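You operate a simulated robot arm through the tools that you are given. There is no shell and no other tool.

You run a simulated robot arm. Do the job below in one go: nothing can be reset, and whatever is moved stays where it is left.

## Task
Switch the board light on, read L1, L2 and L3, and leave the dial where it read 231 volts.

Only the result counts: the job must be done as asked and must still hold three seconds after the hand-in. Knocking over, shifting, dropping, spilling or breaking anything else fails it.

## Robot
A 7-joint arm with a two-finger parallel gripper, fixed in place. Base frame: the origin is at the foot of the arm, x ahead of it, y to its left, z up. Readings come in mm, degrees, newtons and seconds.
With the tool pointing down near the work surface it reaches from about 100 to 860 mm from the base axis. Its first joint turns from -115.0 to 115.0 degrees. Payload 3.91 kg.
Tool frame: the origin (TCP) lies between the finger pads and is the grasp point; the fingertips stand 30 mm ahead of it; z points along the fingers, y is the line along which they close. Largest opening 110 mm; finger width 20, thickness 10; the body of the gripper, 48 by 112 mm, starts 55 mm behind the TCP.
Orientation is that of the tool frame in the base frame, as a unit quaternion [x, y, z, w]. With the fingers straight down and closing along the base's y, the tool's x points along the base's -x, its y along +y and its z along -z.

## Interface
- The arm moves only by the tool play_rows. Its argument "commands" is a list of rows, each an object of numbers (a shift or turn left out is 0, a gripper value left out holds the last): "tx", "ty", "tz": the shift along the base's x, y, z in mm; "ax", "ay", "az": the turn, a rotation vector about the base's x, y, z in degrees; "jaw": the gripper command, from -1 (fully open) to 1 (shut), values between in proportion. In form: [{"tx": .., "ty": .., "tz": .., "ax": .., "ay": .., "az": .., "jaw": ..}, ...]. A call has 1 to 20 rows; each row is the pose to reach, as a shift and turn from the pose commanded when the call began. Each row takes 0.2 s and may step no farther than 50 mm and 8.6 degrees from the row before; otherwise, or with a gripper value out of range, the whole call is refused. A pose out of reach is approached as far as the arm can. The call stops where the force on the tool passes 70 N (or 10 N more than at its start, if that is more) or the arm is blocked; 0.2 s more then pass. Each finger travels about 153 mm/s and halts on what it meets, pressing with about 38 N; the grip force reading is that of the motor and also rises with nothing between the fingers. The clock runs only during rows and for 0.2 s after the last one: add rows that repeat a pose to give the fingers time. It gives the time, the measured TCP pose, the force on the tool (base axes), the opening and the grip force at its end, in the units of the frame above (readings bear some noise), with the torque about the TCP (base axes, N m) and any sound that the robot's microphone picked up.
- Cameras (640 x 400 px; columns grow to the right, rows downward): "scene" is fixed at [399, 648.6, 1823.5]; the picture's right is [-0.98, -0.22, 0.00], its down [-0.15, 0.68, -0.72] and it looks along [0.16, -0.70, -0.70] (base axes); focal length 371 px, centre (320, 200). "wrist" rides on the gripper at [72, 17, -103] in the tool frame; the picture's right is [-0.23, 0.97, 0.00], its down [-0.76, -0.18, -0.62] and it looks along [-0.61, -0.14, 0.78] (tool axes); focal length 222 px, centre (320, 200). There is no depth. A picture from a camera that has moved, and an enlarged one, comes with that camera's place and axes in the base frame and with its lens. The place of the scene camera against the robot may be out by one fixed shift of up to 18 mm in any direction.
- capture(camera): a new picture of that camera. It takes no simulated time.
- raise_lower(by): slides the trunk up (or, below 0, down) by that many mm; the arm rides with it, the base frame stays. It gives what a move gives, with no picture.
- close_up(camera, box): a new picture of the part [left, top, right, bottom] of that camera's present view, enlarged. It takes no simulated time.
- hand_in(): hands the job in; it is judged then, once.

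Nothing tells you positions but the pictures and the camera data. Unless the task says otherwise, let go and move clear before handing in.

The tools are called by a JSON object that holds its "op" and its "data". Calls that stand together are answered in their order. play_rows: Moves the arm, as the interface text tells. Its arguments: {"type":"object","properties":{"commands":{"type":"array","items":{"type":"object","properties":{"tx":{"type":"number"},"ty":{"type":"number"},"tz":{"type":"number"},"ax":{"type":"number"},"ay":{"type":"number"},"az":{"type":"number"},"jaw":{"type":"number"}}}}},"required":["commands"]} The other tools are called the same way: raise_lower (by) slides the trunk up or down; capture (camera) takes a picture; close_up (camera, box) takes an enlarged picture of a part of a camera's view; hand_in () hands the job in.

At the start:

```text
time_s: 0.0
ee_pos: [379.5, 208.2, 1438.7]
tcp_rot: [0.0, 1.0, -0.001, 0.0]
contact_force: [0.2, -0.1, -0.3]
wrist_torque: [0.02, 0.03, 0.01]
grip_width: 110.0
grasp_force: 0.0
trunk travel left (down, up): [-900.0, 90.0]
```

scene: 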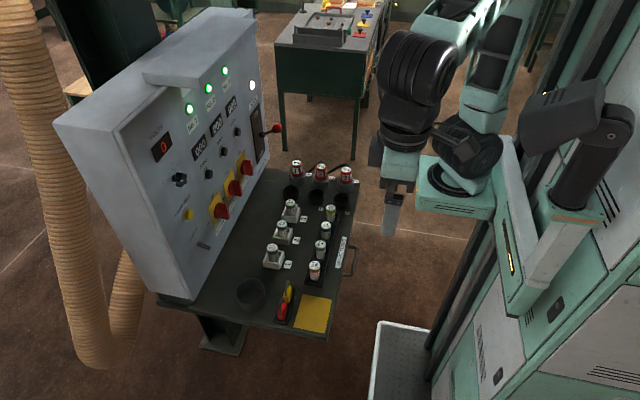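
wrist: 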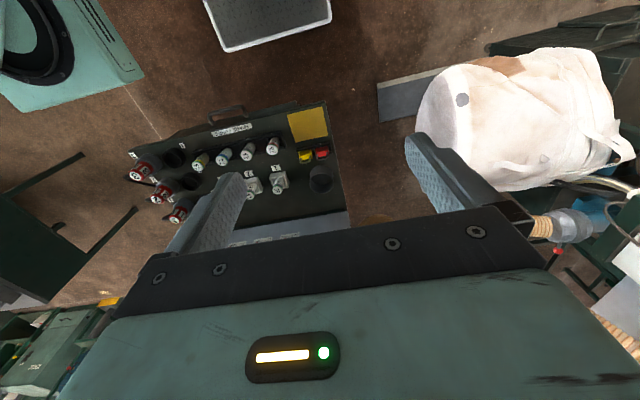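

I see a control panel on the left of the scene with lamps, displays, a dial, a yellow button and red/yellow switches, and a bench with fuses in front. First I'll look closer at the panel.

{"op": "close_up", "data": {"camera": "scene", "box": [130, 60, 290, 160]}}

{"op": "close_up", "data": {"camera": "scene", "box": [130, 150, 290, 250]}}

{"op": "close_up", "data": {"camera": "scene", "box": [220, 150, 380, 250]}}

{"op": "close_up", "data": {"camera": "scene", "box": [220, 240, 380, 340]}}

```text
4.00 times, centred on (210, 110) of scene
camera zoom: at [399.0, 648.6, 1823.5], right [-0.98, -0.22, 0.0], down [-0.15, 0.68, -0.72], along [0.16, -0.7, -0.7], focal length 1485 px, centre (760, 560)
```

zoom: 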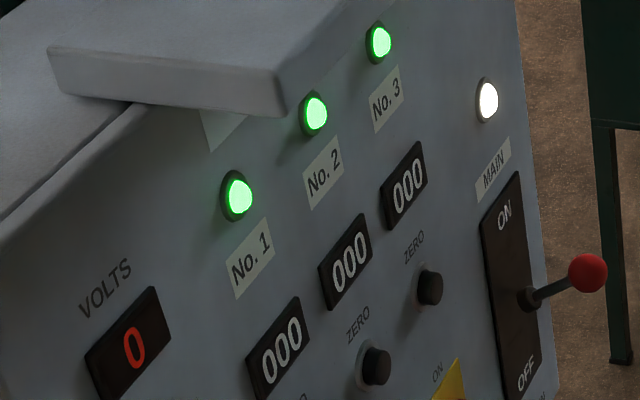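

```text
4.00 times, centred on (210, 200) of scene
camera zoom: at [399.0, 648.6, 1823.5], right [-0.98, -0.22, 0.0], down [-0.15, 0.68, -0.72], along [0.16, -0.7, -0.7], focal length 1485 px, centre (760, 200)
```

zoom: 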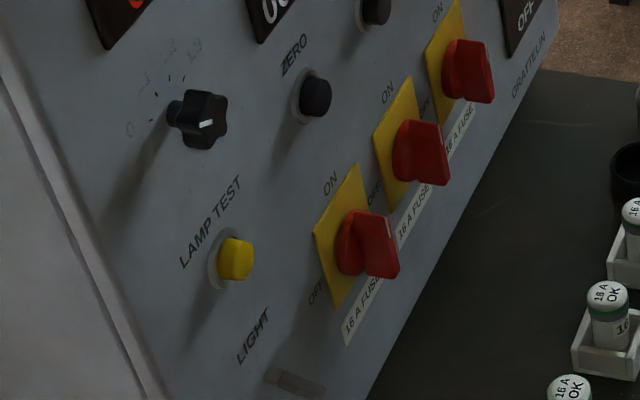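

```text
4.00 times, centred on (300, 200) of scene
camera zoom: at [399.0, 648.6, 1823.5], right [-0.98, -0.22, 0.0], down [-0.15, 0.68, -0.72], along [0.16, -0.7, -0.7], focal length 1485 px, centre (400, 200)
```

zoom: 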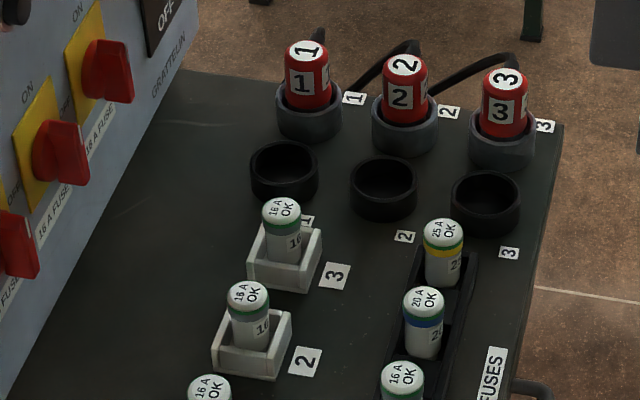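

```text
4.00 times, centred on (300, 290) of scene
camera zoom: at [399.0, 648.6, 1823.5], right [-0.98, -0.22, 0.0], down [-0.15, 0.68, -0.72], along [0.16, -0.7, -0.7], focal length 1485 px, centre (400, -160)
```

zoom: 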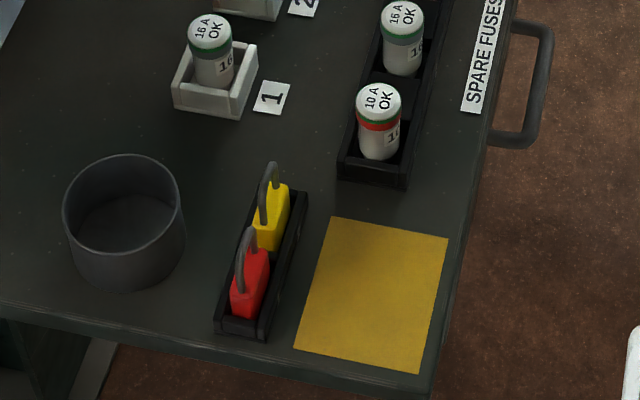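

The panel seems to face the robot at about x≈870, with the bench top near z≈865 in front of it. I'll tilt the tool up so the wrist camera looks at the panel face.

{"op": "play_rows", "data": {"commands": [{"ay": -8}, {"ay": -16}, {"ay": -24}, {"ay": -32}, {"ay": -40}]}}

```text
time_s: 1.2
ee_pos: [397.2, 201.7, 1441.2]
tcp_rot: [0.023, 0.94, -0.003, 0.341]
contact_force: [-0.2, -0.2, 0.0]
wrist_torque: [-0.01, -0.02, 0.02]
grip_width: 110.0
grasp_force: 0.0
trunk travel left (down, up): [-900.0, 90.0]
```

{"op": "capture", "data": {"camera": "wrist"}}

{"op": "capture", "data": {"camera": "scene"}}

```text
taken
camera wrist: at [275.4, 224.6, 1473.7], right [0.22, 0.96, 0.15], down [0.18, -0.19, 0.97], along [0.96, -0.18, -0.21], focal length 222 px, centre (320, 200)
```

wrist: 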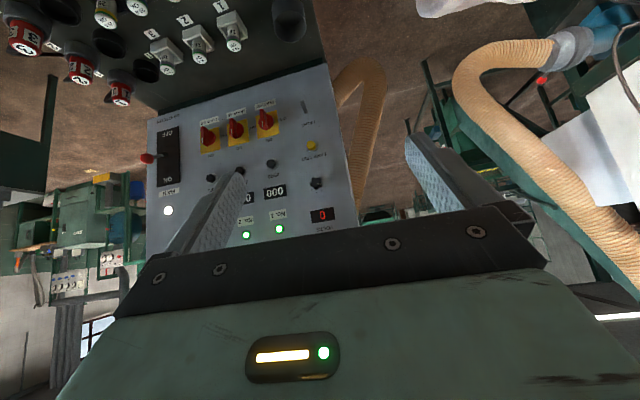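

```text
taken
```

scene: 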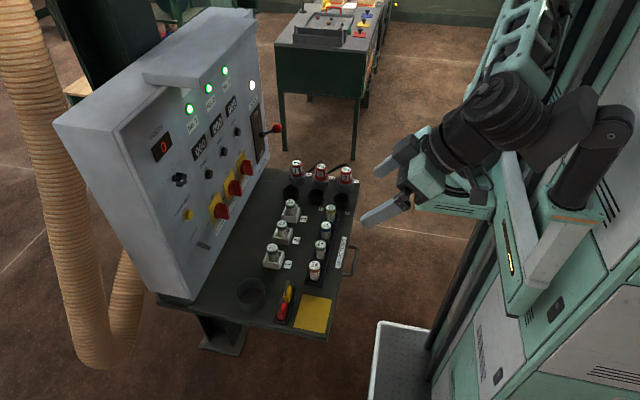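

The wrist camera now sees the panel upside down. I'll zoom in on the dial and light switch.

{"op": "close_up", "data": {"camera": "wrist", "box": [260, 80, 360, 142]}}

{"op": "close_up", "data": {"camera": "wrist", "box": [260, 130, 360, 192]}}

{"op": "close_up", "data": {"camera": "wrist", "box": [130, 50, 370, 250]}}

{"op": "close_up", "data": {"camera": "wrist", "box": [260, 170, 360, 232]}}

{"op": "close_up", "data": {"camera": "scene", "box": [160, 160, 208, 190]}}

{"op": "close_up", "data": {"camera": "scene", "box": [180, 225, 228, 255]}}

```text
6.40 times, centred on (310, 111) of wrist
camera zoom: at [275.4, 224.6, 1473.7], right [0.22, 0.96, 0.15], down [0.18, -0.19, 0.97], along [0.96, -0.18, -0.21], focal length 1422 px, centre (384, 770)
```

zoom: 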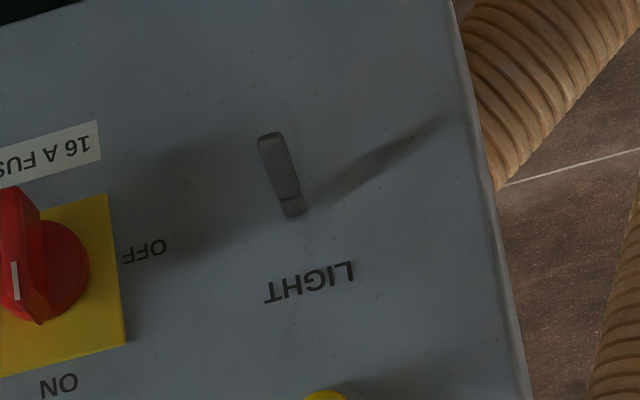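

```text
6.40 times, centred on (310, 161) of wrist
camera zoom: at [275.4, 224.6, 1473.7], right [0.22, 0.96, 0.15], down [0.18, -0.19, 0.97], along [0.96, -0.18, -0.21], focal length 1422 px, centre (384, 450)
```

zoom: 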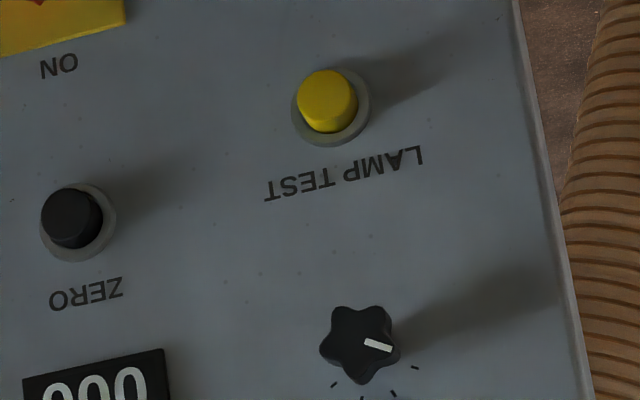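

```text
2.00 times, centred on (250, 150) of wrist
camera zoom: at [275.4, 224.6, 1473.7], right [0.22, 0.96, 0.15], down [0.18, -0.19, 0.97], along [0.96, -0.18, -0.21], focal length 444 px, centre (460, 300)
```

zoom: 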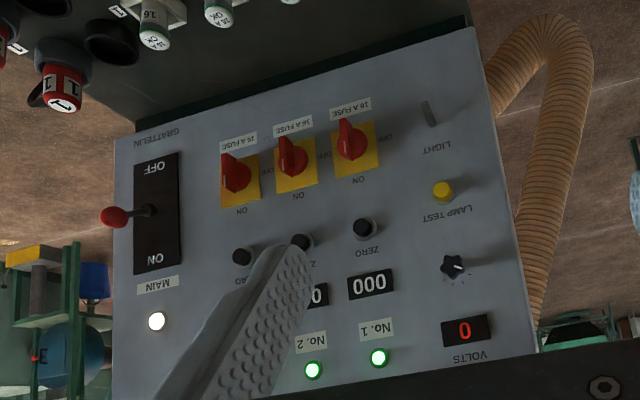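

```text
6.40 times, centred on (310, 201) of wrist
camera zoom: at [275.4, 224.6, 1473.7], right [0.22, 0.96, 0.15], down [0.18, -0.19, 0.97], along [0.96, -0.18, -0.21], focal length 1422 px, centre (384, 194)
```

zoom: 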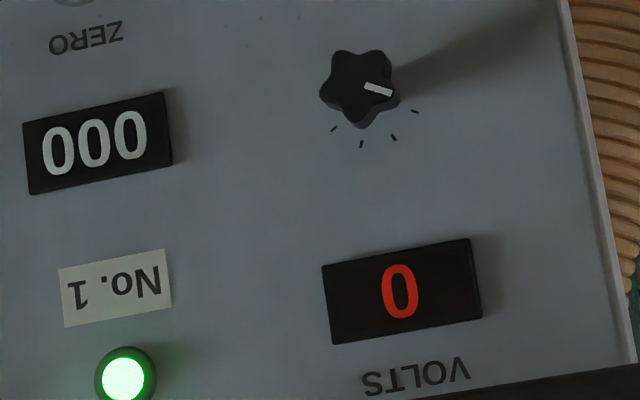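

```text
13.33 times, centred on (184, 175) of scene
camera zoom: at [399.0, 648.6, 1823.5], right [-0.98, -0.22, 0.0], down [-0.15, 0.68, -0.72], along [0.16, -0.7, -0.7], focal length 4951 px, centre (2133, 533)
```

zoom: 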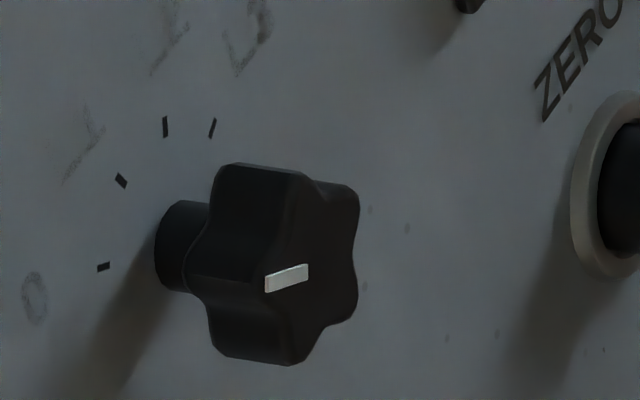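

```text
13.33 times, centred on (204, 240) of scene
camera zoom: at [399.0, 648.6, 1823.5], right [-0.98, -0.22, 0.0], down [-0.15, 0.68, -0.72], along [0.16, -0.7, -0.7], focal length 4951 px, centre (1867, -333)
```

zoom: 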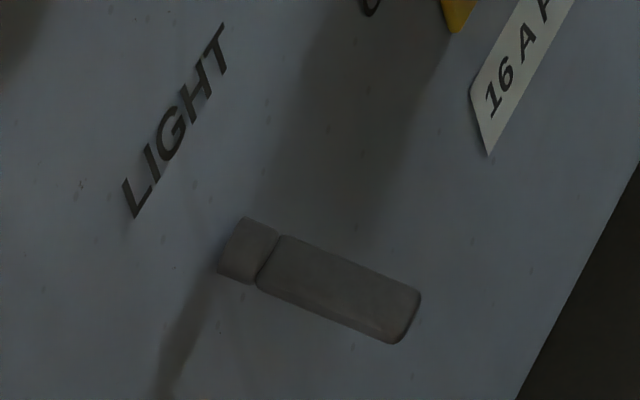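

The switch under "LIGHT" looks like a small lever, and the dial has four marks: 0, L1, L2 and L3. I'll move in closer to see them from a second viewpoint.

{"op": "play_rows", "data": {"commands": [{"tx": 30, "ty": -15, "tz": -20}, {"tx": 60, "ty": -30, "tz": -40}, {"tx": 90, "ty": -45, "tz": -60}, {"tx": 120, "ty": -60, "tz": -80}, {"tx": 150, "ty": -75, "tz": -100}, {"tx": 150, "ty": -75, "tz": -100}, {"tx": 150, "ty": -75, "tz": -100}]}}

{"op": "capture", "data": {"camera": "wrist"}}

{"op": "capture", "data": {"camera": "scene"}}

```text
time_s: 2.8
ee_pos: [528.0, 132.0, 1337.5]
tcp_rot: [0.001, 0.94, 0.0, 0.342]
contact_force: [0.5, 0.0, 0.1]
wrist_torque: [0.0, -0.01, 0.02]
grip_width: 109.8
grasp_force: 0.2
trunk travel left (down, up): [-900.0, 90.0]
```

```text
taken
camera wrist: at [406.1, 149.2, 1370.6], right [0.17, 0.97, 0.15], down [0.18, -0.18, 0.97], along [0.97, -0.14, -0.21], focal length 222 px, centre (320, 200)
```

wrist: 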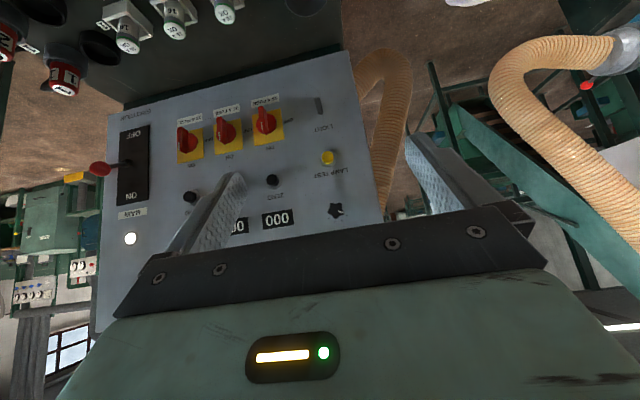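

```text
taken
```

scene: 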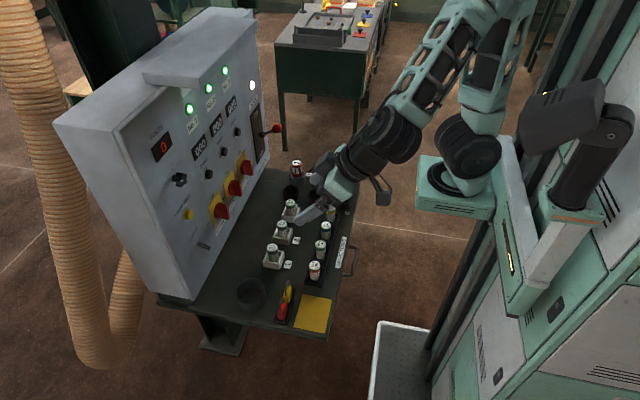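

I'm settled at a second viewpoint. I'll zoom in on the dial, the lever and the lamp-test area to triangulate.

{"op": "close_up", "data": {"camera": "wrist", "box": [280, 80, 380, 142]}}

{"op": "close_up", "data": {"camera": "wrist", "box": [280, 165, 380, 227]}}

{"op": "close_up", "data": {"camera": "wrist", "box": [90, 40, 390, 240]}}

```text
6.40 times, centred on (330, 111) of wrist
camera zoom: at [406.1, 149.2, 1370.6], right [0.17, 0.97, 0.15], down [0.18, -0.18, 0.97], along [0.97, -0.14, -0.21], focal length 1422 px, centre (256, 770)
```

zoom: 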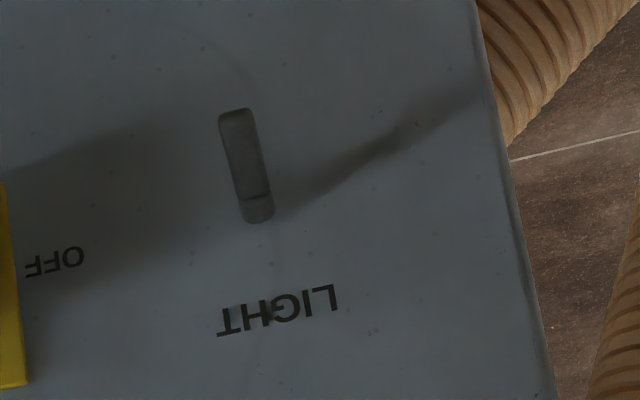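

```text
6.40 times, centred on (330, 196) of wrist
camera zoom: at [406.1, 149.2, 1370.6], right [0.17, 0.97, 0.15], down [0.18, -0.18, 0.97], along [0.97, -0.14, -0.21], focal length 1422 px, centre (256, 226)
```

zoom: 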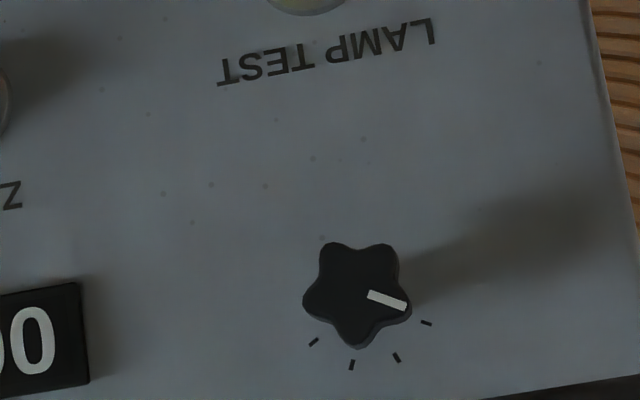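

```text
2.00 times, centred on (240, 140) of wrist
camera zoom: at [406.1, 149.2, 1370.6], right [0.17, 0.97, 0.15], down [0.18, -0.18, 0.97], along [0.97, -0.14, -0.21], focal length 444 px, centre (480, 320)
```

zoom: 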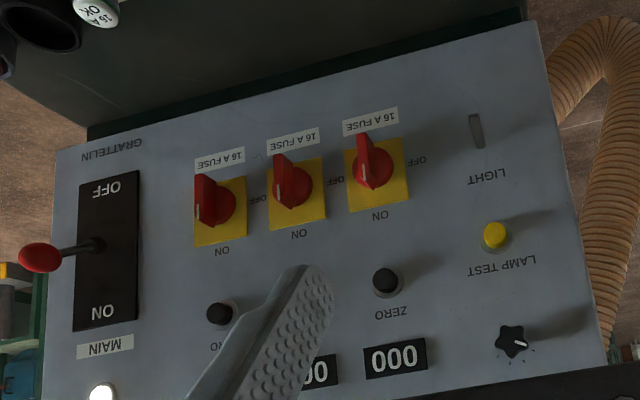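

Triangulation puts the panel face at x≈860, the dial near (837, 115, 1306) and the light lever near (850, 116, 1085). I'll come lower and closer to view the lever straight on.

{"op": "play_rows", "data": {"commands": [{"tx": 10, "ty": -5, "tz": -40}, {"tx": 20, "ty": -10, "tz": -80}, {"tx": 40, "ty": -15, "tz": -120}, {"tx": 60, "ty": -20, "tz": -160}, {"tx": 90, "ty": -20, "tz": -190}, {"tx": 90, "ty": -20, "tz": -190}, {"tx": 90, "ty": -20, "tz": -190}]}}

{"op": "capture", "data": {"camera": "wrist"}}

{"op": "capture", "data": {"camera": "scene"}}

```text
time_s: 4.4
ee_pos: [618.7, 111.0, 1148.0]
tcp_rot: [0.0, 0.94, 0.0, 0.342]
contact_force: [0.3, -0.1, -0.4]
wrist_torque: [0.06, 0.01, 0.02]
grip_width: 109.8
grasp_force: 0.1
trunk travel left (down, up): [-900.0, 90.0]
```

```text
taken
camera wrist: at [497.3, 128.0, 1180.4], right [0.17, 0.97, 0.15], down [0.18, -0.18, 0.97], along [0.97, -0.14, -0.21], focal length 222 px, centre (320, 200)
```

wrist: 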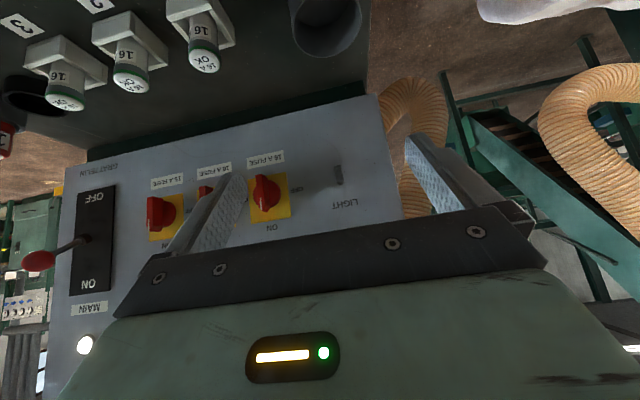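

```text
taken
```

scene: 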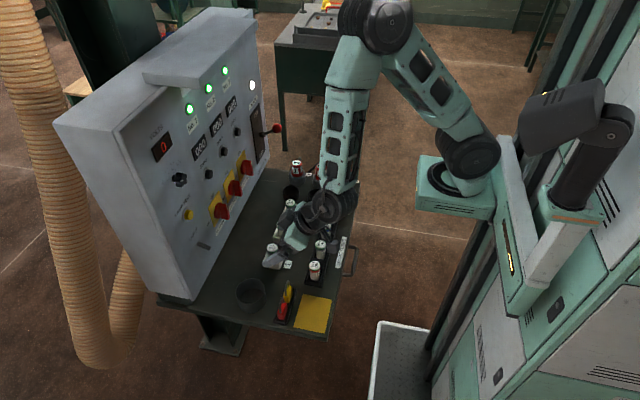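

{"op": "close_up", "data": {"camera": "wrist", "box": [300, 145, 380, 195]}}

{"op": "close_up", "data": {"camera": "wrist", "box": [240, 90, 400, 220]}}

```text
8.00 times, centred on (340, 170) of wrist
camera zoom: at [497.3, 128.0, 1180.4], right [0.17, 0.97, 0.15], down [0.18, -0.18, 0.97], along [0.97, -0.14, -0.21], focal length 1777 px, centre (160, 440)
```

zoom: 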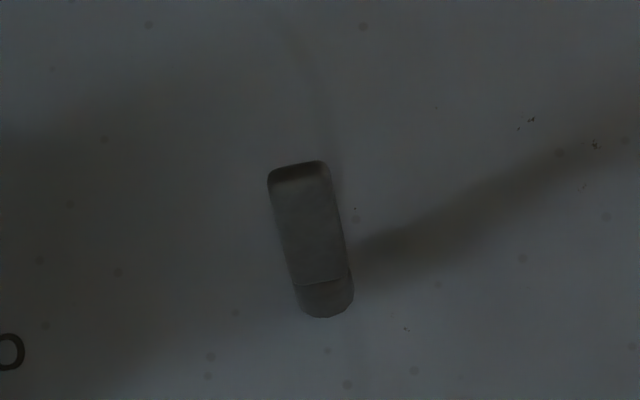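

```text
3.08 times, centred on (320, 155) of wrist
camera zoom: at [497.3, 128.0, 1180.4], right [0.17, 0.97, 0.15], down [0.18, -0.18, 0.97], along [0.97, -0.14, -0.21], focal length 684 px, centre (320, 338)
```

zoom: 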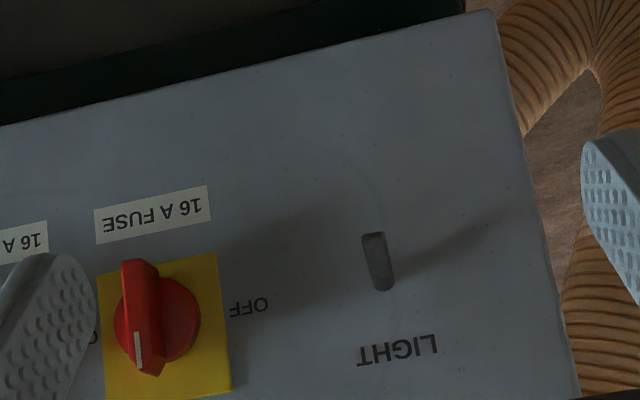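

The light control is a toggle lever with its root near (852, 115, 1088), pointing out and down to a tip near (816, 115, 1067). I'll close the fingers, tilt the tool near horizontal and go to a standoff below the lever.

{"op": "play_rows", "data": {"commands": [{"tx": 10, "tz": -15, "ay": -6, "jaw": 1}, {"tx": 25, "tz": -35, "ay": -12, "jaw": 1}, {"tx": 40, "ty": 1, "tz": -55, "ay": -18, "jaw": 1}, {"tx": 60, "ty": 2, "tz": -80, "ay": -24, "jaw": 1}, {"tx": 80, "ty": 2, "tz": -104, "ay": -30, "jaw": 1}, {"tx": 80, "ty": 2, "tz": -104, "ay": -30, "jaw": 1}, {"tx": 80, "ty": 2, "tz": -104, "ay": -30, "jaw": 1}]}}

{"op": "capture", "data": {"camera": "wrist"}}

{"op": "capture", "data": {"camera": "scene"}}

```text
time_s: 6.0
ee_pos: [697.5, 114.2, 1044.5]
tcp_rot: [0.0, 0.819, 0.0, 0.573]
contact_force: [0.0, 0.6, 0.7]
wrist_torque: [-0.01, 0.01, 0.01]
grip_width: 0.0
grasp_force: 38.0
trunk travel left (down, up): [-900.0, 90.0]
```

```text
taken
camera wrist: at [575.9, 130.6, 1010.5], right [0.08, 0.97, 0.21], down [-0.33, -0.18, 0.93], along [0.94, -0.14, 0.3], focal length 222 px, centre (320, 200)
```

wrist: 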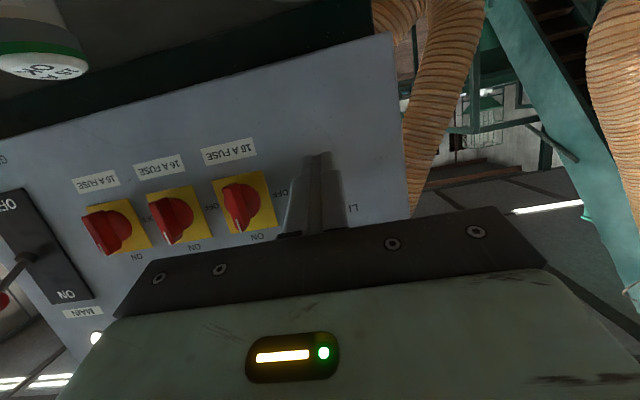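

```text
taken
```

scene: 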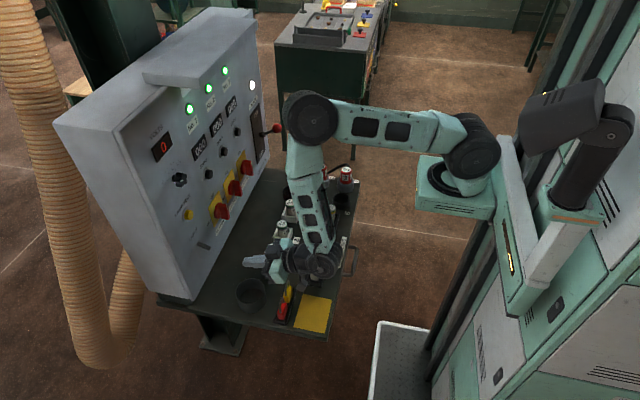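

The closed fingers are ahead of and below the lever and nothing is nearby. I'll advance under the lever slowly and check with pictures.

{"op": "play_rows", "data": {"commands": [{"tx": 25, "tz": -2}, {"tx": 50, "tz": -4}, {"tx": 70, "tz": -6}, {"tx": 85, "tz": -6}, {"tx": 97, "tz": -6}, {"tx": 97, "tz": -6}]}}

{"op": "close_up", "data": {"camera": "scene", "box": [160, 200, 280, 275]}}

{"op": "capture", "data": {"camera": "wrist"}}

```text
time_s: 7.4
ee_pos: [796.5, 113.9, 1038.6]
tcp_rot: [0.0, 0.819, 0.0, 0.574]
contact_force: [0.9, -0.5, -0.7]
wrist_torque: [-0.02, -0.03, 0.0]
grip_width: 0.0
grasp_force: 37.6
trunk travel left (down, up): [-900.0, 90.0]
```

```text
5.33 times, centred on (220, 238) of scene
camera zoom: at [399.0, 648.6, 1823.5], right [-0.98, -0.22, 0.0], down [-0.15, 0.68, -0.72], along [0.16, -0.7, -0.7], focal length 1980 px, centre (853, 0)
```

zoom: 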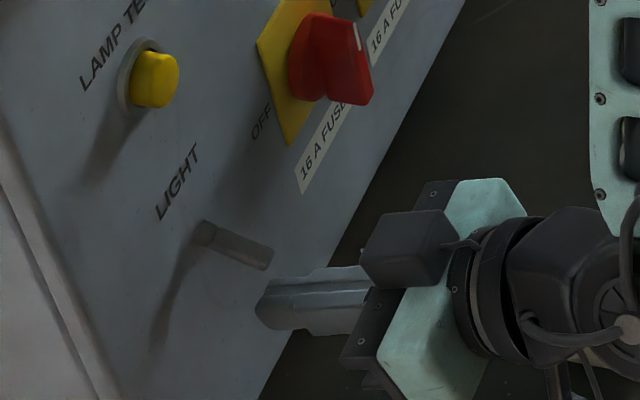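

```text
taken
camera wrist: at [674.3, 130.9, 1005.3], right [0.08, 0.97, 0.21], down [-0.33, -0.18, 0.93], along [0.94, -0.14, 0.3], focal length 222 px, centre (320, 200)
```

wrist: 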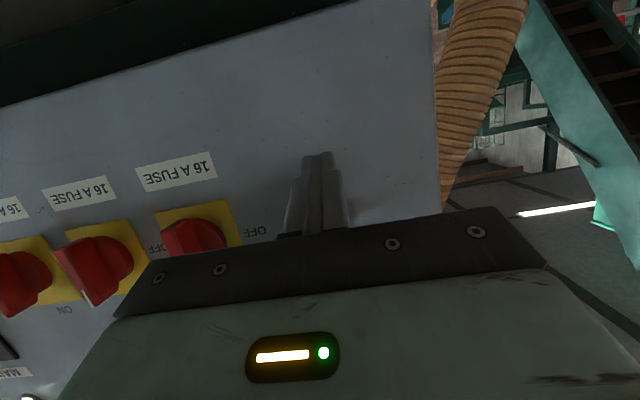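

The finger tips sit just below the lever tip, and the projection agrees with my estimate. I'll push up slowly.

{"op": "play_rows", "data": {"commands": [{"tz": 6}, {"tz": 12}, {"tz": 17}, {"tz": 22}, {"tz": 27}, {"tz": 32}, {"tz": 37}, {"tz": 42}, {"tz": 46}, {"tz": 50}, {"tz": 50}]}}

{"op": "close_up", "data": {"camera": "scene", "box": [160, 200, 280, 275]}}

{"op": "capture", "data": {"camera": "scene"}}

```text
time_s: 9.8
ee_pos: [796.9, 115.3, 1085.0]
tcp_rot: [-0.001, 0.822, 0.0, 0.569]
contact_force: [-7.5, 0.3, -28.2]
wrist_torque: [0.12, 0.92, 0.24]
grip_width: 0.0
grasp_force: 37.9
trunk travel left (down, up): [-900.0, 90.0]
heard: click
```

```text
5.33 times, centred on (220, 238) of scene
camera zoom: at [399.0, 648.6, 1823.5], right [-0.98, -0.22, 0.0], down [-0.15, 0.68, -0.72], along [0.16, -0.7, -0.7], focal length 1980 px, centre (853, 0)
```

zoom: 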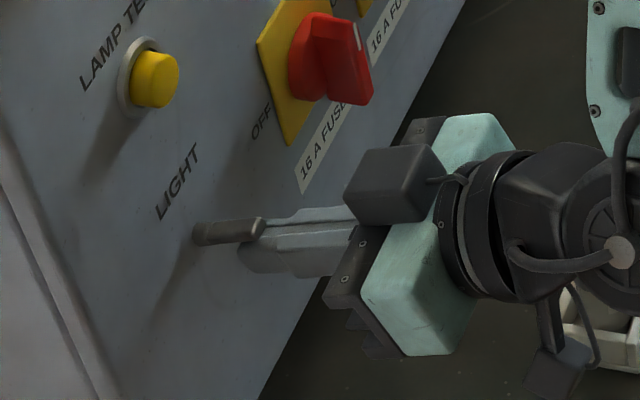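

```text
taken
```

scene: 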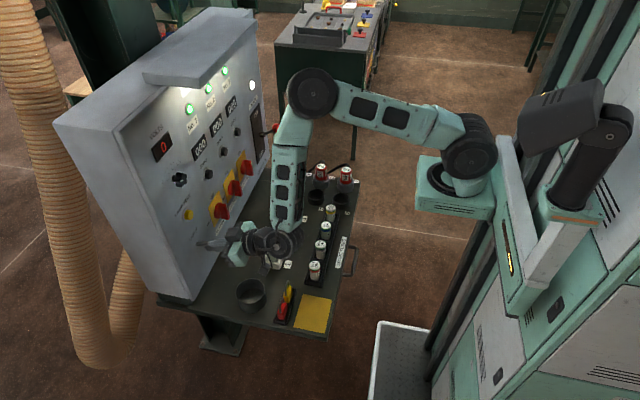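

I heard a click and the light under the hood is on. I'll back off downward, then withdraw from the panel.

{"op": "play_rows", "data": {"commands": [{"tz": -8}, {"tz": -20}, {"tx": -20, "tz": -25}, {"tx": -50, "tz": -25}, {"tx": -90, "tz": -25}, {"tx": -120, "tz": -20}, {"tx": -120, "tz": -20}]}}

{"op": "close_up", "data": {"camera": "scene", "box": [110, 60, 270, 160]}}

{"op": "close_up", "data": {"camera": "scene", "box": [160, 160, 208, 190]}}

{"op": "close_up", "data": {"camera": "scene", "box": [160, 200, 280, 275]}}

```text
time_s: 11.4
ee_pos: [675.4, 113.5, 1067.9]
tcp_rot: [0.0, 0.819, 0.0, 0.574]
contact_force: [-0.6, -0.2, -0.2]
wrist_torque: [0.03, -0.02, -0.03]
grip_width: 0.0
grasp_force: 38.5
trunk travel left (down, up): [-900.0, 90.0]
```

```text
4.00 times, centred on (190, 110) of scene
camera zoom: at [399.0, 648.6, 1823.5], right [-0.98, -0.22, 0.0], down [-0.15, 0.68, -0.72], along [0.16, -0.7, -0.7], focal length 1485 px, centre (840, 560)
```

zoom: 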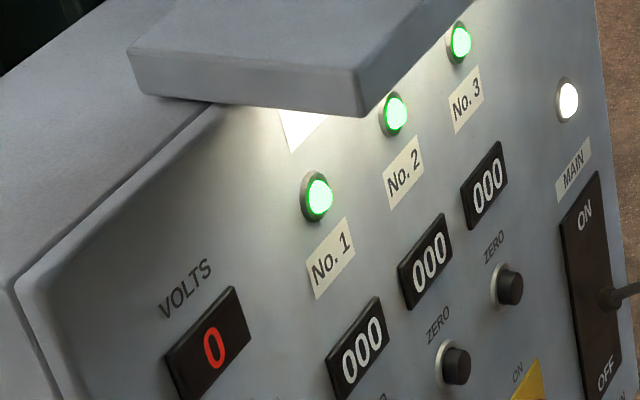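

```text
13.33 times, centred on (184, 175) of scene
camera zoom: at [399.0, 648.6, 1823.5], right [-0.98, -0.22, 0.0], down [-0.15, 0.68, -0.72], along [0.16, -0.7, -0.7], focal length 4951 px, centre (2133, 533)
```

zoom: 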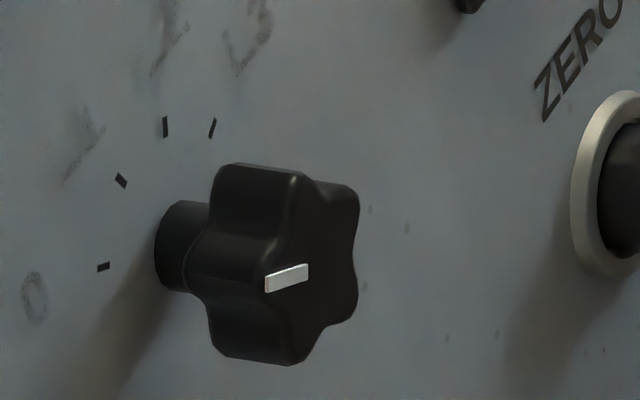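

```text
5.33 times, centred on (220, 238) of scene
camera zoom: at [399.0, 648.6, 1823.5], right [-0.98, -0.22, 0.0], down [-0.15, 0.68, -0.72], along [0.16, -0.7, -0.7], focal length 1980 px, centre (853, 0)
```

zoom: 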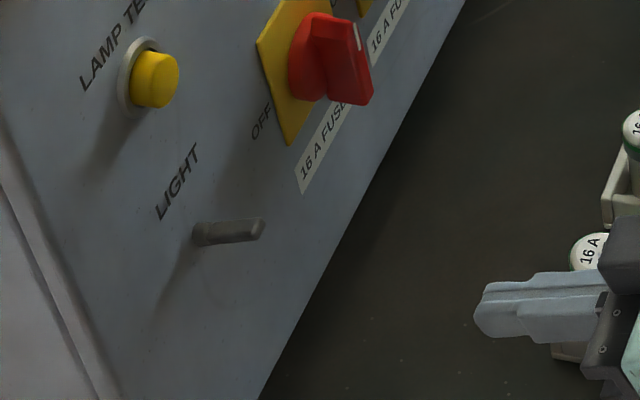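

The light is on and its lever stays up. There's also a paper note under the hood, so I'll move up and back with open fingers to see the dial and that note.

{"op": "play_rows", "data": {"commands": [{"tx": -20, "tz": 35, "ay": 3, "jaw": 1}, {"tx": -40, "tz": 75, "ay": 6, "jaw": 1}, {"tx": -55, "tz": 115, "ay": 9, "jaw": 0}, {"tx": -65, "tz": 155, "ay": 12, "jaw": -1}, {"tx": -75, "tz": 195, "ay": 14, "jaw": -1}, {"tx": -75, "tz": 225, "ay": 16, "jaw": -1}, {"tx": -75, "tz": 262, "ay": 18, "jaw": -1}, {"tx": -75, "tz": 262, "ay": 18, "jaw": -1}, {"tx": -75, "tz": 262, "ay": 18, "jaw": -1}]}}

{"op": "capture", "data": {"camera": "wrist"}}

{"op": "capture", "data": {"camera": "scene"}}

```text
time_s: 13.4
ee_pos: [600.1, 115.2, 1331.9]
tcp_rot: [0.001, 0.899, -0.001, 0.438]
contact_force: [-0.3, -0.5, -0.6]
wrist_torque: [0.01, 0.02, 0.01]
grip_width: 110.0
grasp_force: 0.1
trunk travel left (down, up): [-900.0, 90.0]
```

```text
taken
camera wrist: at [475.1, 132.3, 1338.2], right [0.14, 0.97, 0.18], down [-0.02, -0.18, 0.98], along [0.99, -0.14, 0.0], focal length 222 px, centre (320, 200)
```

wrist: 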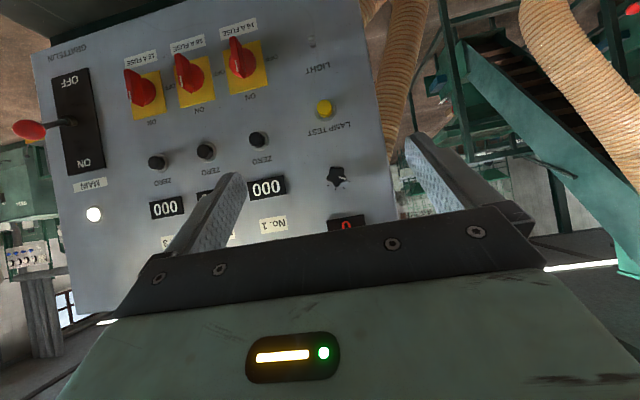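

```text
taken
```

scene: 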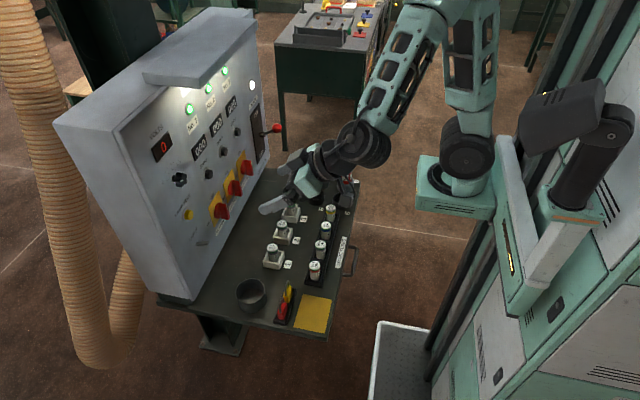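

The dial is in view, but the note is hidden behind the gripper. I'll rise to see the note.

{"op": "play_rows", "data": {"commands": [{"tx": -10, "ty": -10, "tz": 40}, {"tx": -20, "ty": -20, "tz": 80}, {"tx": -30, "ty": -30, "tz": 120}, {"tx": -40, "ty": -40, "tz": 160}, {"tx": -50, "ty": -50, "tz": 190}, {"tx": -50, "ty": -50, "tz": 190}, {"tx": -50, "ty": -50, "tz": 190}]}}

{"op": "capture", "data": {"camera": "wrist"}}

```text
time_s: 15.0
ee_pos: [554.8, 67.5, 1517.5]
tcp_rot: [0.001, 0.899, 0.0, 0.438]
contact_force: [1.0, -0.6, 0.6]
wrist_torque: [0.01, 0.0, 0.01]
grip_width: 110.2
grasp_force: 0.0
out of reach, approached as far as the arm can: row 5, 6, 7
trunk travel left (down, up): [-900.0, 90.0]
```

```text
taken
camera wrist: at [427.8, 84.9, 1523.8], right [0.14, 0.97, 0.18], down [-0.02, -0.18, 0.98], along [0.99, -0.14, 0.0], focal length 222 px, centre (320, 200)
```

wrist: 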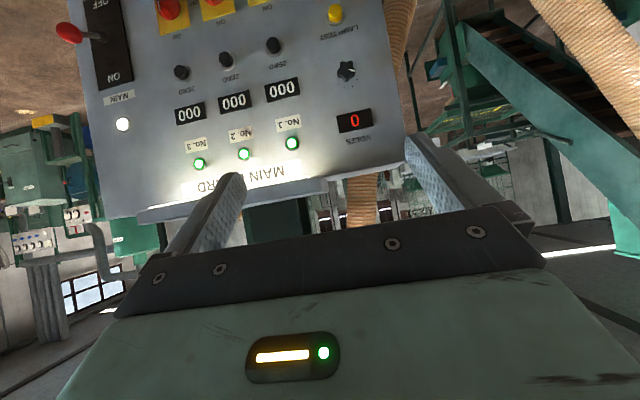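

The paper is just the "MAIN BOARD" sign. I'll take a close-up of the dial from here.

{"op": "close_up", "data": {"camera": "wrist", "box": [320, 50, 384, 90]}}

{"op": "close_up", "data": {"camera": "wrist", "box": [310, 55, 410, 145]}}

```text
10.00 times, centred on (352, 70) of wrist
camera zoom: at [427.8, 84.9, 1523.8], right [0.14, 0.97, 0.18], down [-0.02, -0.18, 0.98], along [0.99, -0.14, 0.0], focal length 2221 px, centre (0, 1500)
```

zoom: 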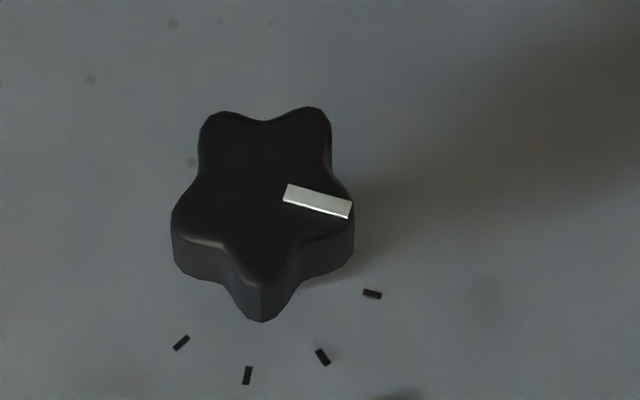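

```text
4.44 times, centred on (360, 100) of wrist
camera zoom: at [427.8, 84.9, 1523.8], right [0.14, 0.97, 0.18], down [-0.02, -0.18, 0.98], along [0.99, -0.14, 0.0], focal length 987 px, centre (142, 644)
```

zoom: 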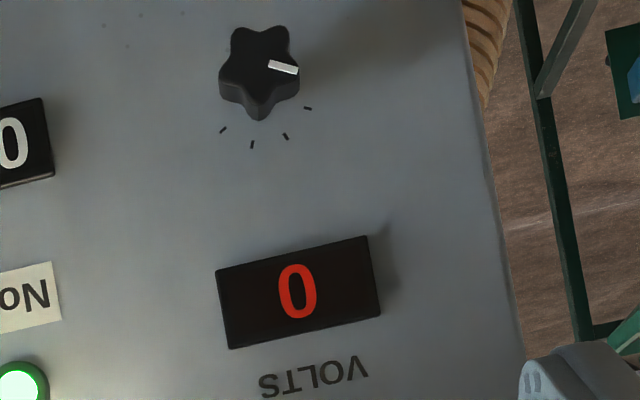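

The knob's face center is near (828, 116.5, 1305), with five lobes and the pointer on one lobe at "0". The marks are 40° apart clockwise. I'll go to a standoff in front of the dial with the tool horizontal.

{"op": "play_rows", "data": {"commands": [{"tz": -45, "ay": -7, "jaw": -0.1}, {"ty": 10, "tz": -90, "ay": -14, "jaw": -0.1}, {"tx": 20, "ty": 20, "tz": -135, "ay": -21, "jaw": -0.1}, {"tx": 45, "ty": 30, "tz": -175, "ay": -28, "jaw": -0.1}, {"tx": 80, "ty": 40, "tz": -205, "ay": -34, "jaw": -0.1}, {"tx": 120, "ty": 51.3, "tz": -215.7, "ay": -38, "jaw": -0.1}, {"tx": 150, "ty": 51.3, "tz": -215.7, "ay": -38, "jaw": -0.1}, {"tx": 150, "ty": 51.3, "tz": -215.7, "ay": -38, "jaw": -0.1}, {"tx": 150, "ty": 51.3, "tz": -215.7, "ay": -38, "jaw": -0.1}]}}

{"op": "capture", "data": {"camera": "wrist"}}

{"op": "capture", "data": {"camera": "scene"}}

```text
refused: row 3 steps farther than a row can; nothing moved
```

```text
taken
camera wrist: at [427.8, 84.9, 1523.8], right [0.14, 0.97, 0.18], down [-0.02, -0.18, 0.98], along [0.99, -0.14, 0.0], focal length 222 px, centre (320, 200)
```

wrist: 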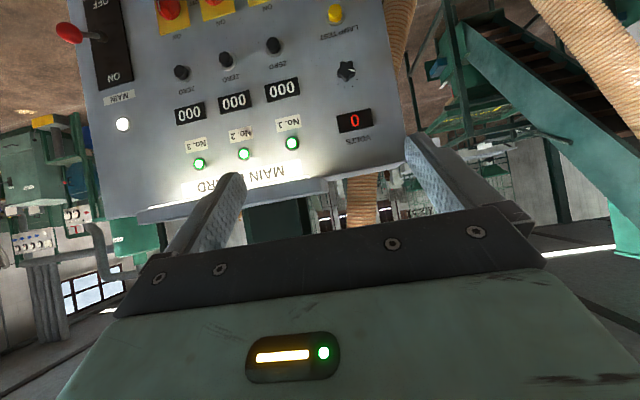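

```text
taken
```

scene: 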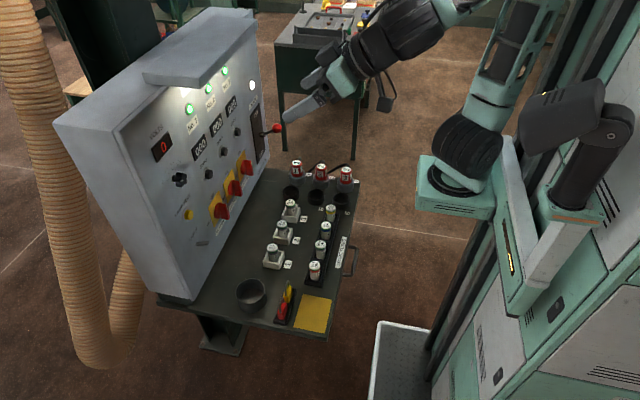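

Row 3 was one step too long, so nothing moved. I'll replay the same path with smaller steps.

{"op": "play_rows", "data": {"commands": [{"tz": -40, "ay": -6, "jaw": -0.1}, {"ty": 8, "tz": -80, "ay": -12, "jaw": -0.1}, {"tx": 12, "ty": 16, "tz": -118, "ay": -18, "jaw": -0.1}, {"tx": 30, "ty": 24, "tz": -152, "ay": -24, "jaw": -0.1}, {"tx": 55, "ty": 33, "tz": -182, "ay": -29, "jaw": -0.1}, {"tx": 88, "ty": 42, "tz": -205, "ay": -34, "jaw": -0.1}, {"tx": 122, "ty": 51.3, "tz": -215.7, "ay": -38, "jaw": -0.1}, {"tx": 150, "ty": 51.3, "tz": -215.7, "ay": -38, "jaw": -0.1}, {"tx": 150, "ty": 51.3, "tz": -215.7, "ay": -38, "jaw": -0.1}, {"tx": 150, "ty": 51.3, "tz": -215.7, "ay": -38, "jaw": -0.1}]}}

{"op": "capture", "data": {"camera": "wrist"}}

{"op": "capture", "data": {"camera": "scene"}}

```text
time_s: 17.2
ee_pos: [700.9, 119.6, 1302.7]
tcp_rot: [0.0, 0.707, 0.0, 0.707]
contact_force: [0.1, -0.4, 0.4]
wrist_torque: [0.03, -0.02, 0.03]
grip_width: 60.4
grasp_force: 0.0
trunk travel left (down, up): [-900.0, 90.0]
```

```text
taken
camera wrist: at [598.9, 136.5, 1229.7], right [0.0, 0.97, 0.23], down [-0.62, -0.18, 0.76], along [0.78, -0.14, 0.61], focal length 222 px, centre (320, 200)
```

wrist: 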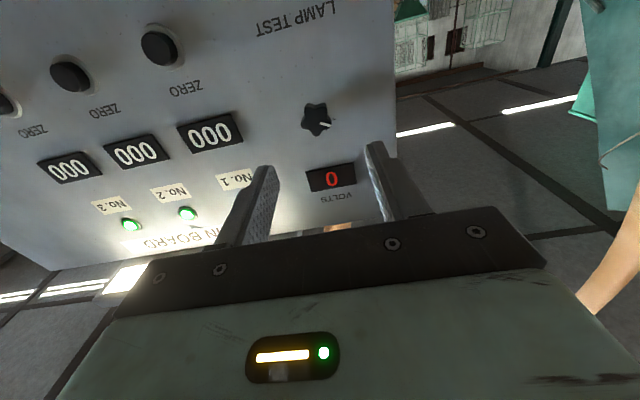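

```text
taken
```

scene: 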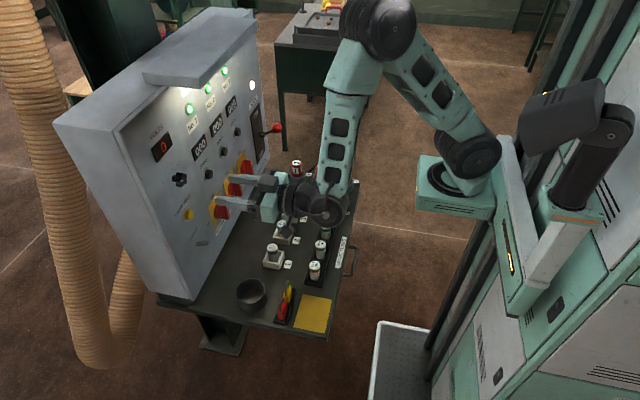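

I'm facing the dial at about 130 mm standoff. I'll zoom on the dial to refine its position before rolling the gripper to line up with a lobe.

{"op": "close_up", "data": {"camera": "wrist", "box": [284, 95, 348, 135]}}

{"op": "close_up", "data": {"camera": "scene", "box": [140, 130, 300, 230]}}

```text
10.00 times, centred on (316, 115) of wrist
camera zoom: at [598.9, 136.5, 1229.7], right [0.0, 0.97, 0.23], down [-0.62, -0.18, 0.76], along [0.78, -0.14, 0.61], focal length 2221 px, centre (360, 1050)
```

zoom: 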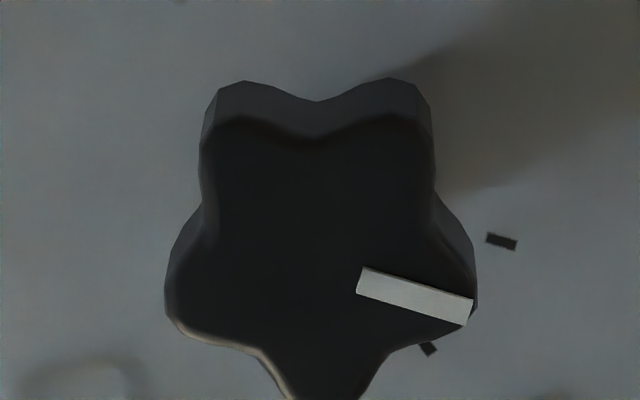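

```text
4.00 times, centred on (220, 180) of scene
camera zoom: at [399.0, 648.6, 1823.5], right [-0.98, -0.22, 0.0], down [-0.15, 0.68, -0.72], along [0.16, -0.7, -0.7], focal length 1485 px, centre (720, 280)
```

zoom: 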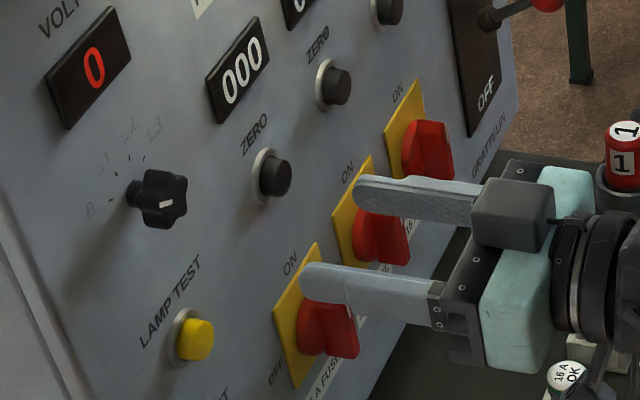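

The dial center is confirmed near y≈116, z≈1305. I'll correct the small offset and roll the gripper -42° so the closing line matches a knob lobe.

{"op": "play_rows", "data": {"commands": [{"ty": -3.3, "tz": 3, "ax": -7}, {"ty": -3.3, "tz": 3, "ax": -14}, {"ty": -3.3, "tz": 3, "ax": -21}, {"ty": -3.3, "tz": 3, "ax": -28}, {"ty": -3.3, "tz": 3, "ax": -35}, {"ty": -3.3, "tz": 3, "ax": -42}, {"ty": -3.3, "tz": 3, "ax": -42}, {"ty": -3.3, "tz": 3, "ax": -42}]}}

{"op": "capture", "data": {"camera": "wrist"}}

{"op": "close_up", "data": {"camera": "scene", "box": [140, 130, 300, 230]}}

```text
time_s: 19.0
ee_pos: [703.9, 115.8, 1305.7]
tcp_rot: [-0.254, 0.66, -0.254, 0.66]
contact_force: [-0.2, -0.4, -0.4]
wrist_torque: [0.0, 0.03, 0.0]
grip_width: 60.7
grasp_force: 0.1
trunk travel left (down, up): [-900.0, 90.0]
```

```text
taken
camera wrist: at [600.7, 80.1, 1240.1], right [0.0, 0.88, -0.48], down [-0.62, 0.38, 0.68], along [0.78, 0.3, 0.55], focal length 222 px, centre (320, 200)
```

wrist: 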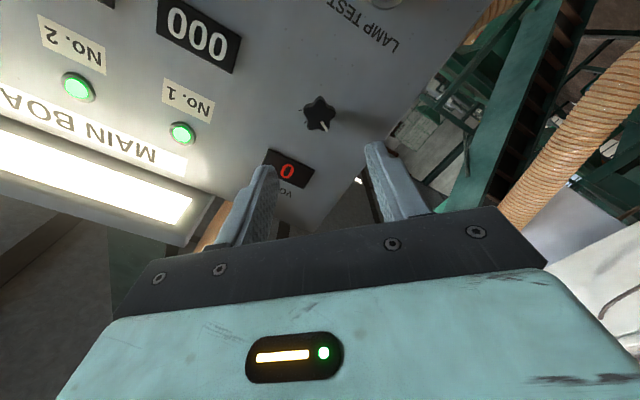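

```text
4.00 times, centred on (220, 180) of scene
camera zoom: at [399.0, 648.6, 1823.5], right [-0.98, -0.22, 0.0], down [-0.15, 0.68, -0.72], along [0.16, -0.7, -0.7], focal length 1485 px, centre (720, 280)
```

zoom: 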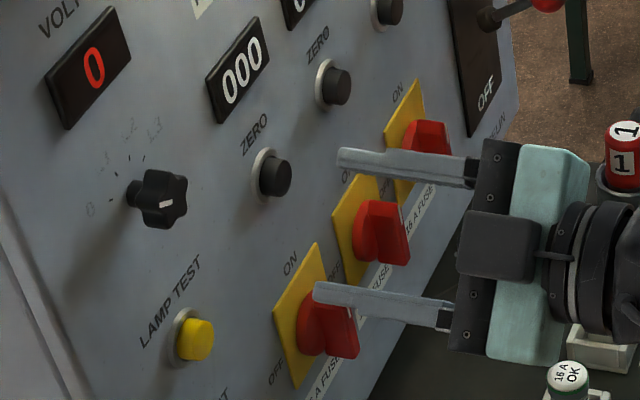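

The fingers are aligned with the lobe line at (704, 116, 1305). I'll advance straight in so the fingers flank the knob, stopping short of the panel.

{"op": "play_rows", "data": {"commands": [{"tx": 30}, {"tx": 60}, {"tx": 80}, {"tx": 95}, {"tx": 104}, {"tx": 109}, {"tx": 109}]}}

{"op": "capture", "data": {"camera": "wrist"}}

{"op": "close_up", "data": {"camera": "scene", "box": [120, 120, 280, 220]}}

```text
time_s: 20.6
ee_pos: [813.2, 115.1, 1305.2]
tcp_rot: [-0.253, 0.66, -0.254, 0.66]
contact_force: [-0.2, 0.5, -0.2]
wrist_torque: [-0.07, 0.01, 0.03]
grip_width: 60.7
grasp_force: 0.0
trunk travel left (down, up): [-900.0, 90.0]
```

```text
taken
camera wrist: at [709.9, 79.8, 1239.2], right [0.0, 0.88, -0.48], down [-0.62, 0.38, 0.69], along [0.78, 0.3, 0.55], focal length 222 px, centre (320, 200)
```

wrist: 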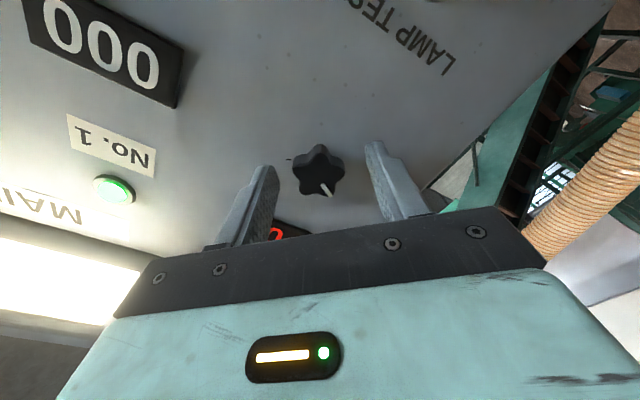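

```text
4.00 times, centred on (200, 170) of scene
camera zoom: at [399.0, 648.6, 1823.5], right [-0.98, -0.22, 0.0], down [-0.15, 0.68, -0.72], along [0.16, -0.7, -0.7], focal length 1485 px, centre (800, 320)
```

zoom: 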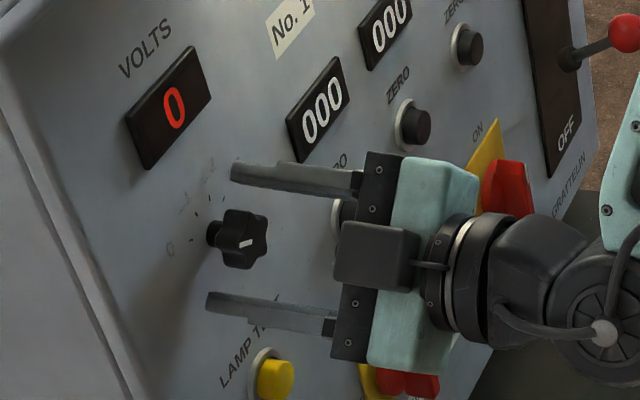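

The knob is centered between the fingers and the volts display stays visible to the scene camera. Closing on the knob now.

{"op": "play_rows", "data": {"commands": [{"jaw": 0.2}, {"jaw": 0.35}, {"jaw": 0.5}, {"jaw": 1}, {"jaw": 1}, {"jaw": 1}]}}

{"op": "capture", "data": {"camera": "wrist"}}

{"op": "close_up", "data": {"camera": "scene", "box": [120, 120, 280, 220]}}

```text
time_s: 22.0
ee_pos: [813.9, 115.3, 1305.7]
tcp_rot: [-0.253, 0.66, -0.254, 0.66]
contact_force: [1.4, -3.5, 5.3]
wrist_torque: [0.02, 0.25, -0.34]
grip_width: 30.6
grasp_force: 44.2
trunk travel left (down, up): [-900.0, 90.0]
```

```text
taken
camera wrist: at [710.0, 79.3, 1239.7], right [0.0, 0.88, -0.48], down [-0.62, 0.38, 0.68], along [0.78, 0.3, 0.55], focal length 222 px, centre (320, 200)
```

wrist: 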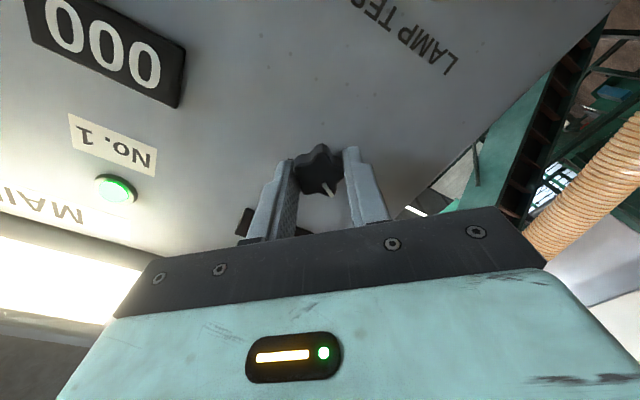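

```text
4.00 times, centred on (200, 170) of scene
camera zoom: at [399.0, 648.6, 1823.5], right [-0.98, -0.22, 0.0], down [-0.15, 0.68, -0.72], along [0.16, -0.7, -0.7], focal length 1485 px, centre (800, 320)
```

zoom: 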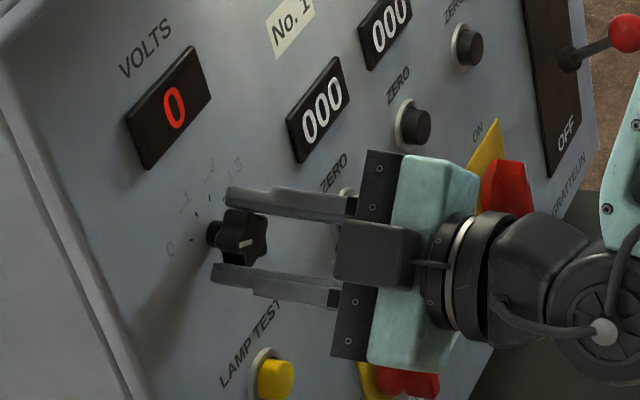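

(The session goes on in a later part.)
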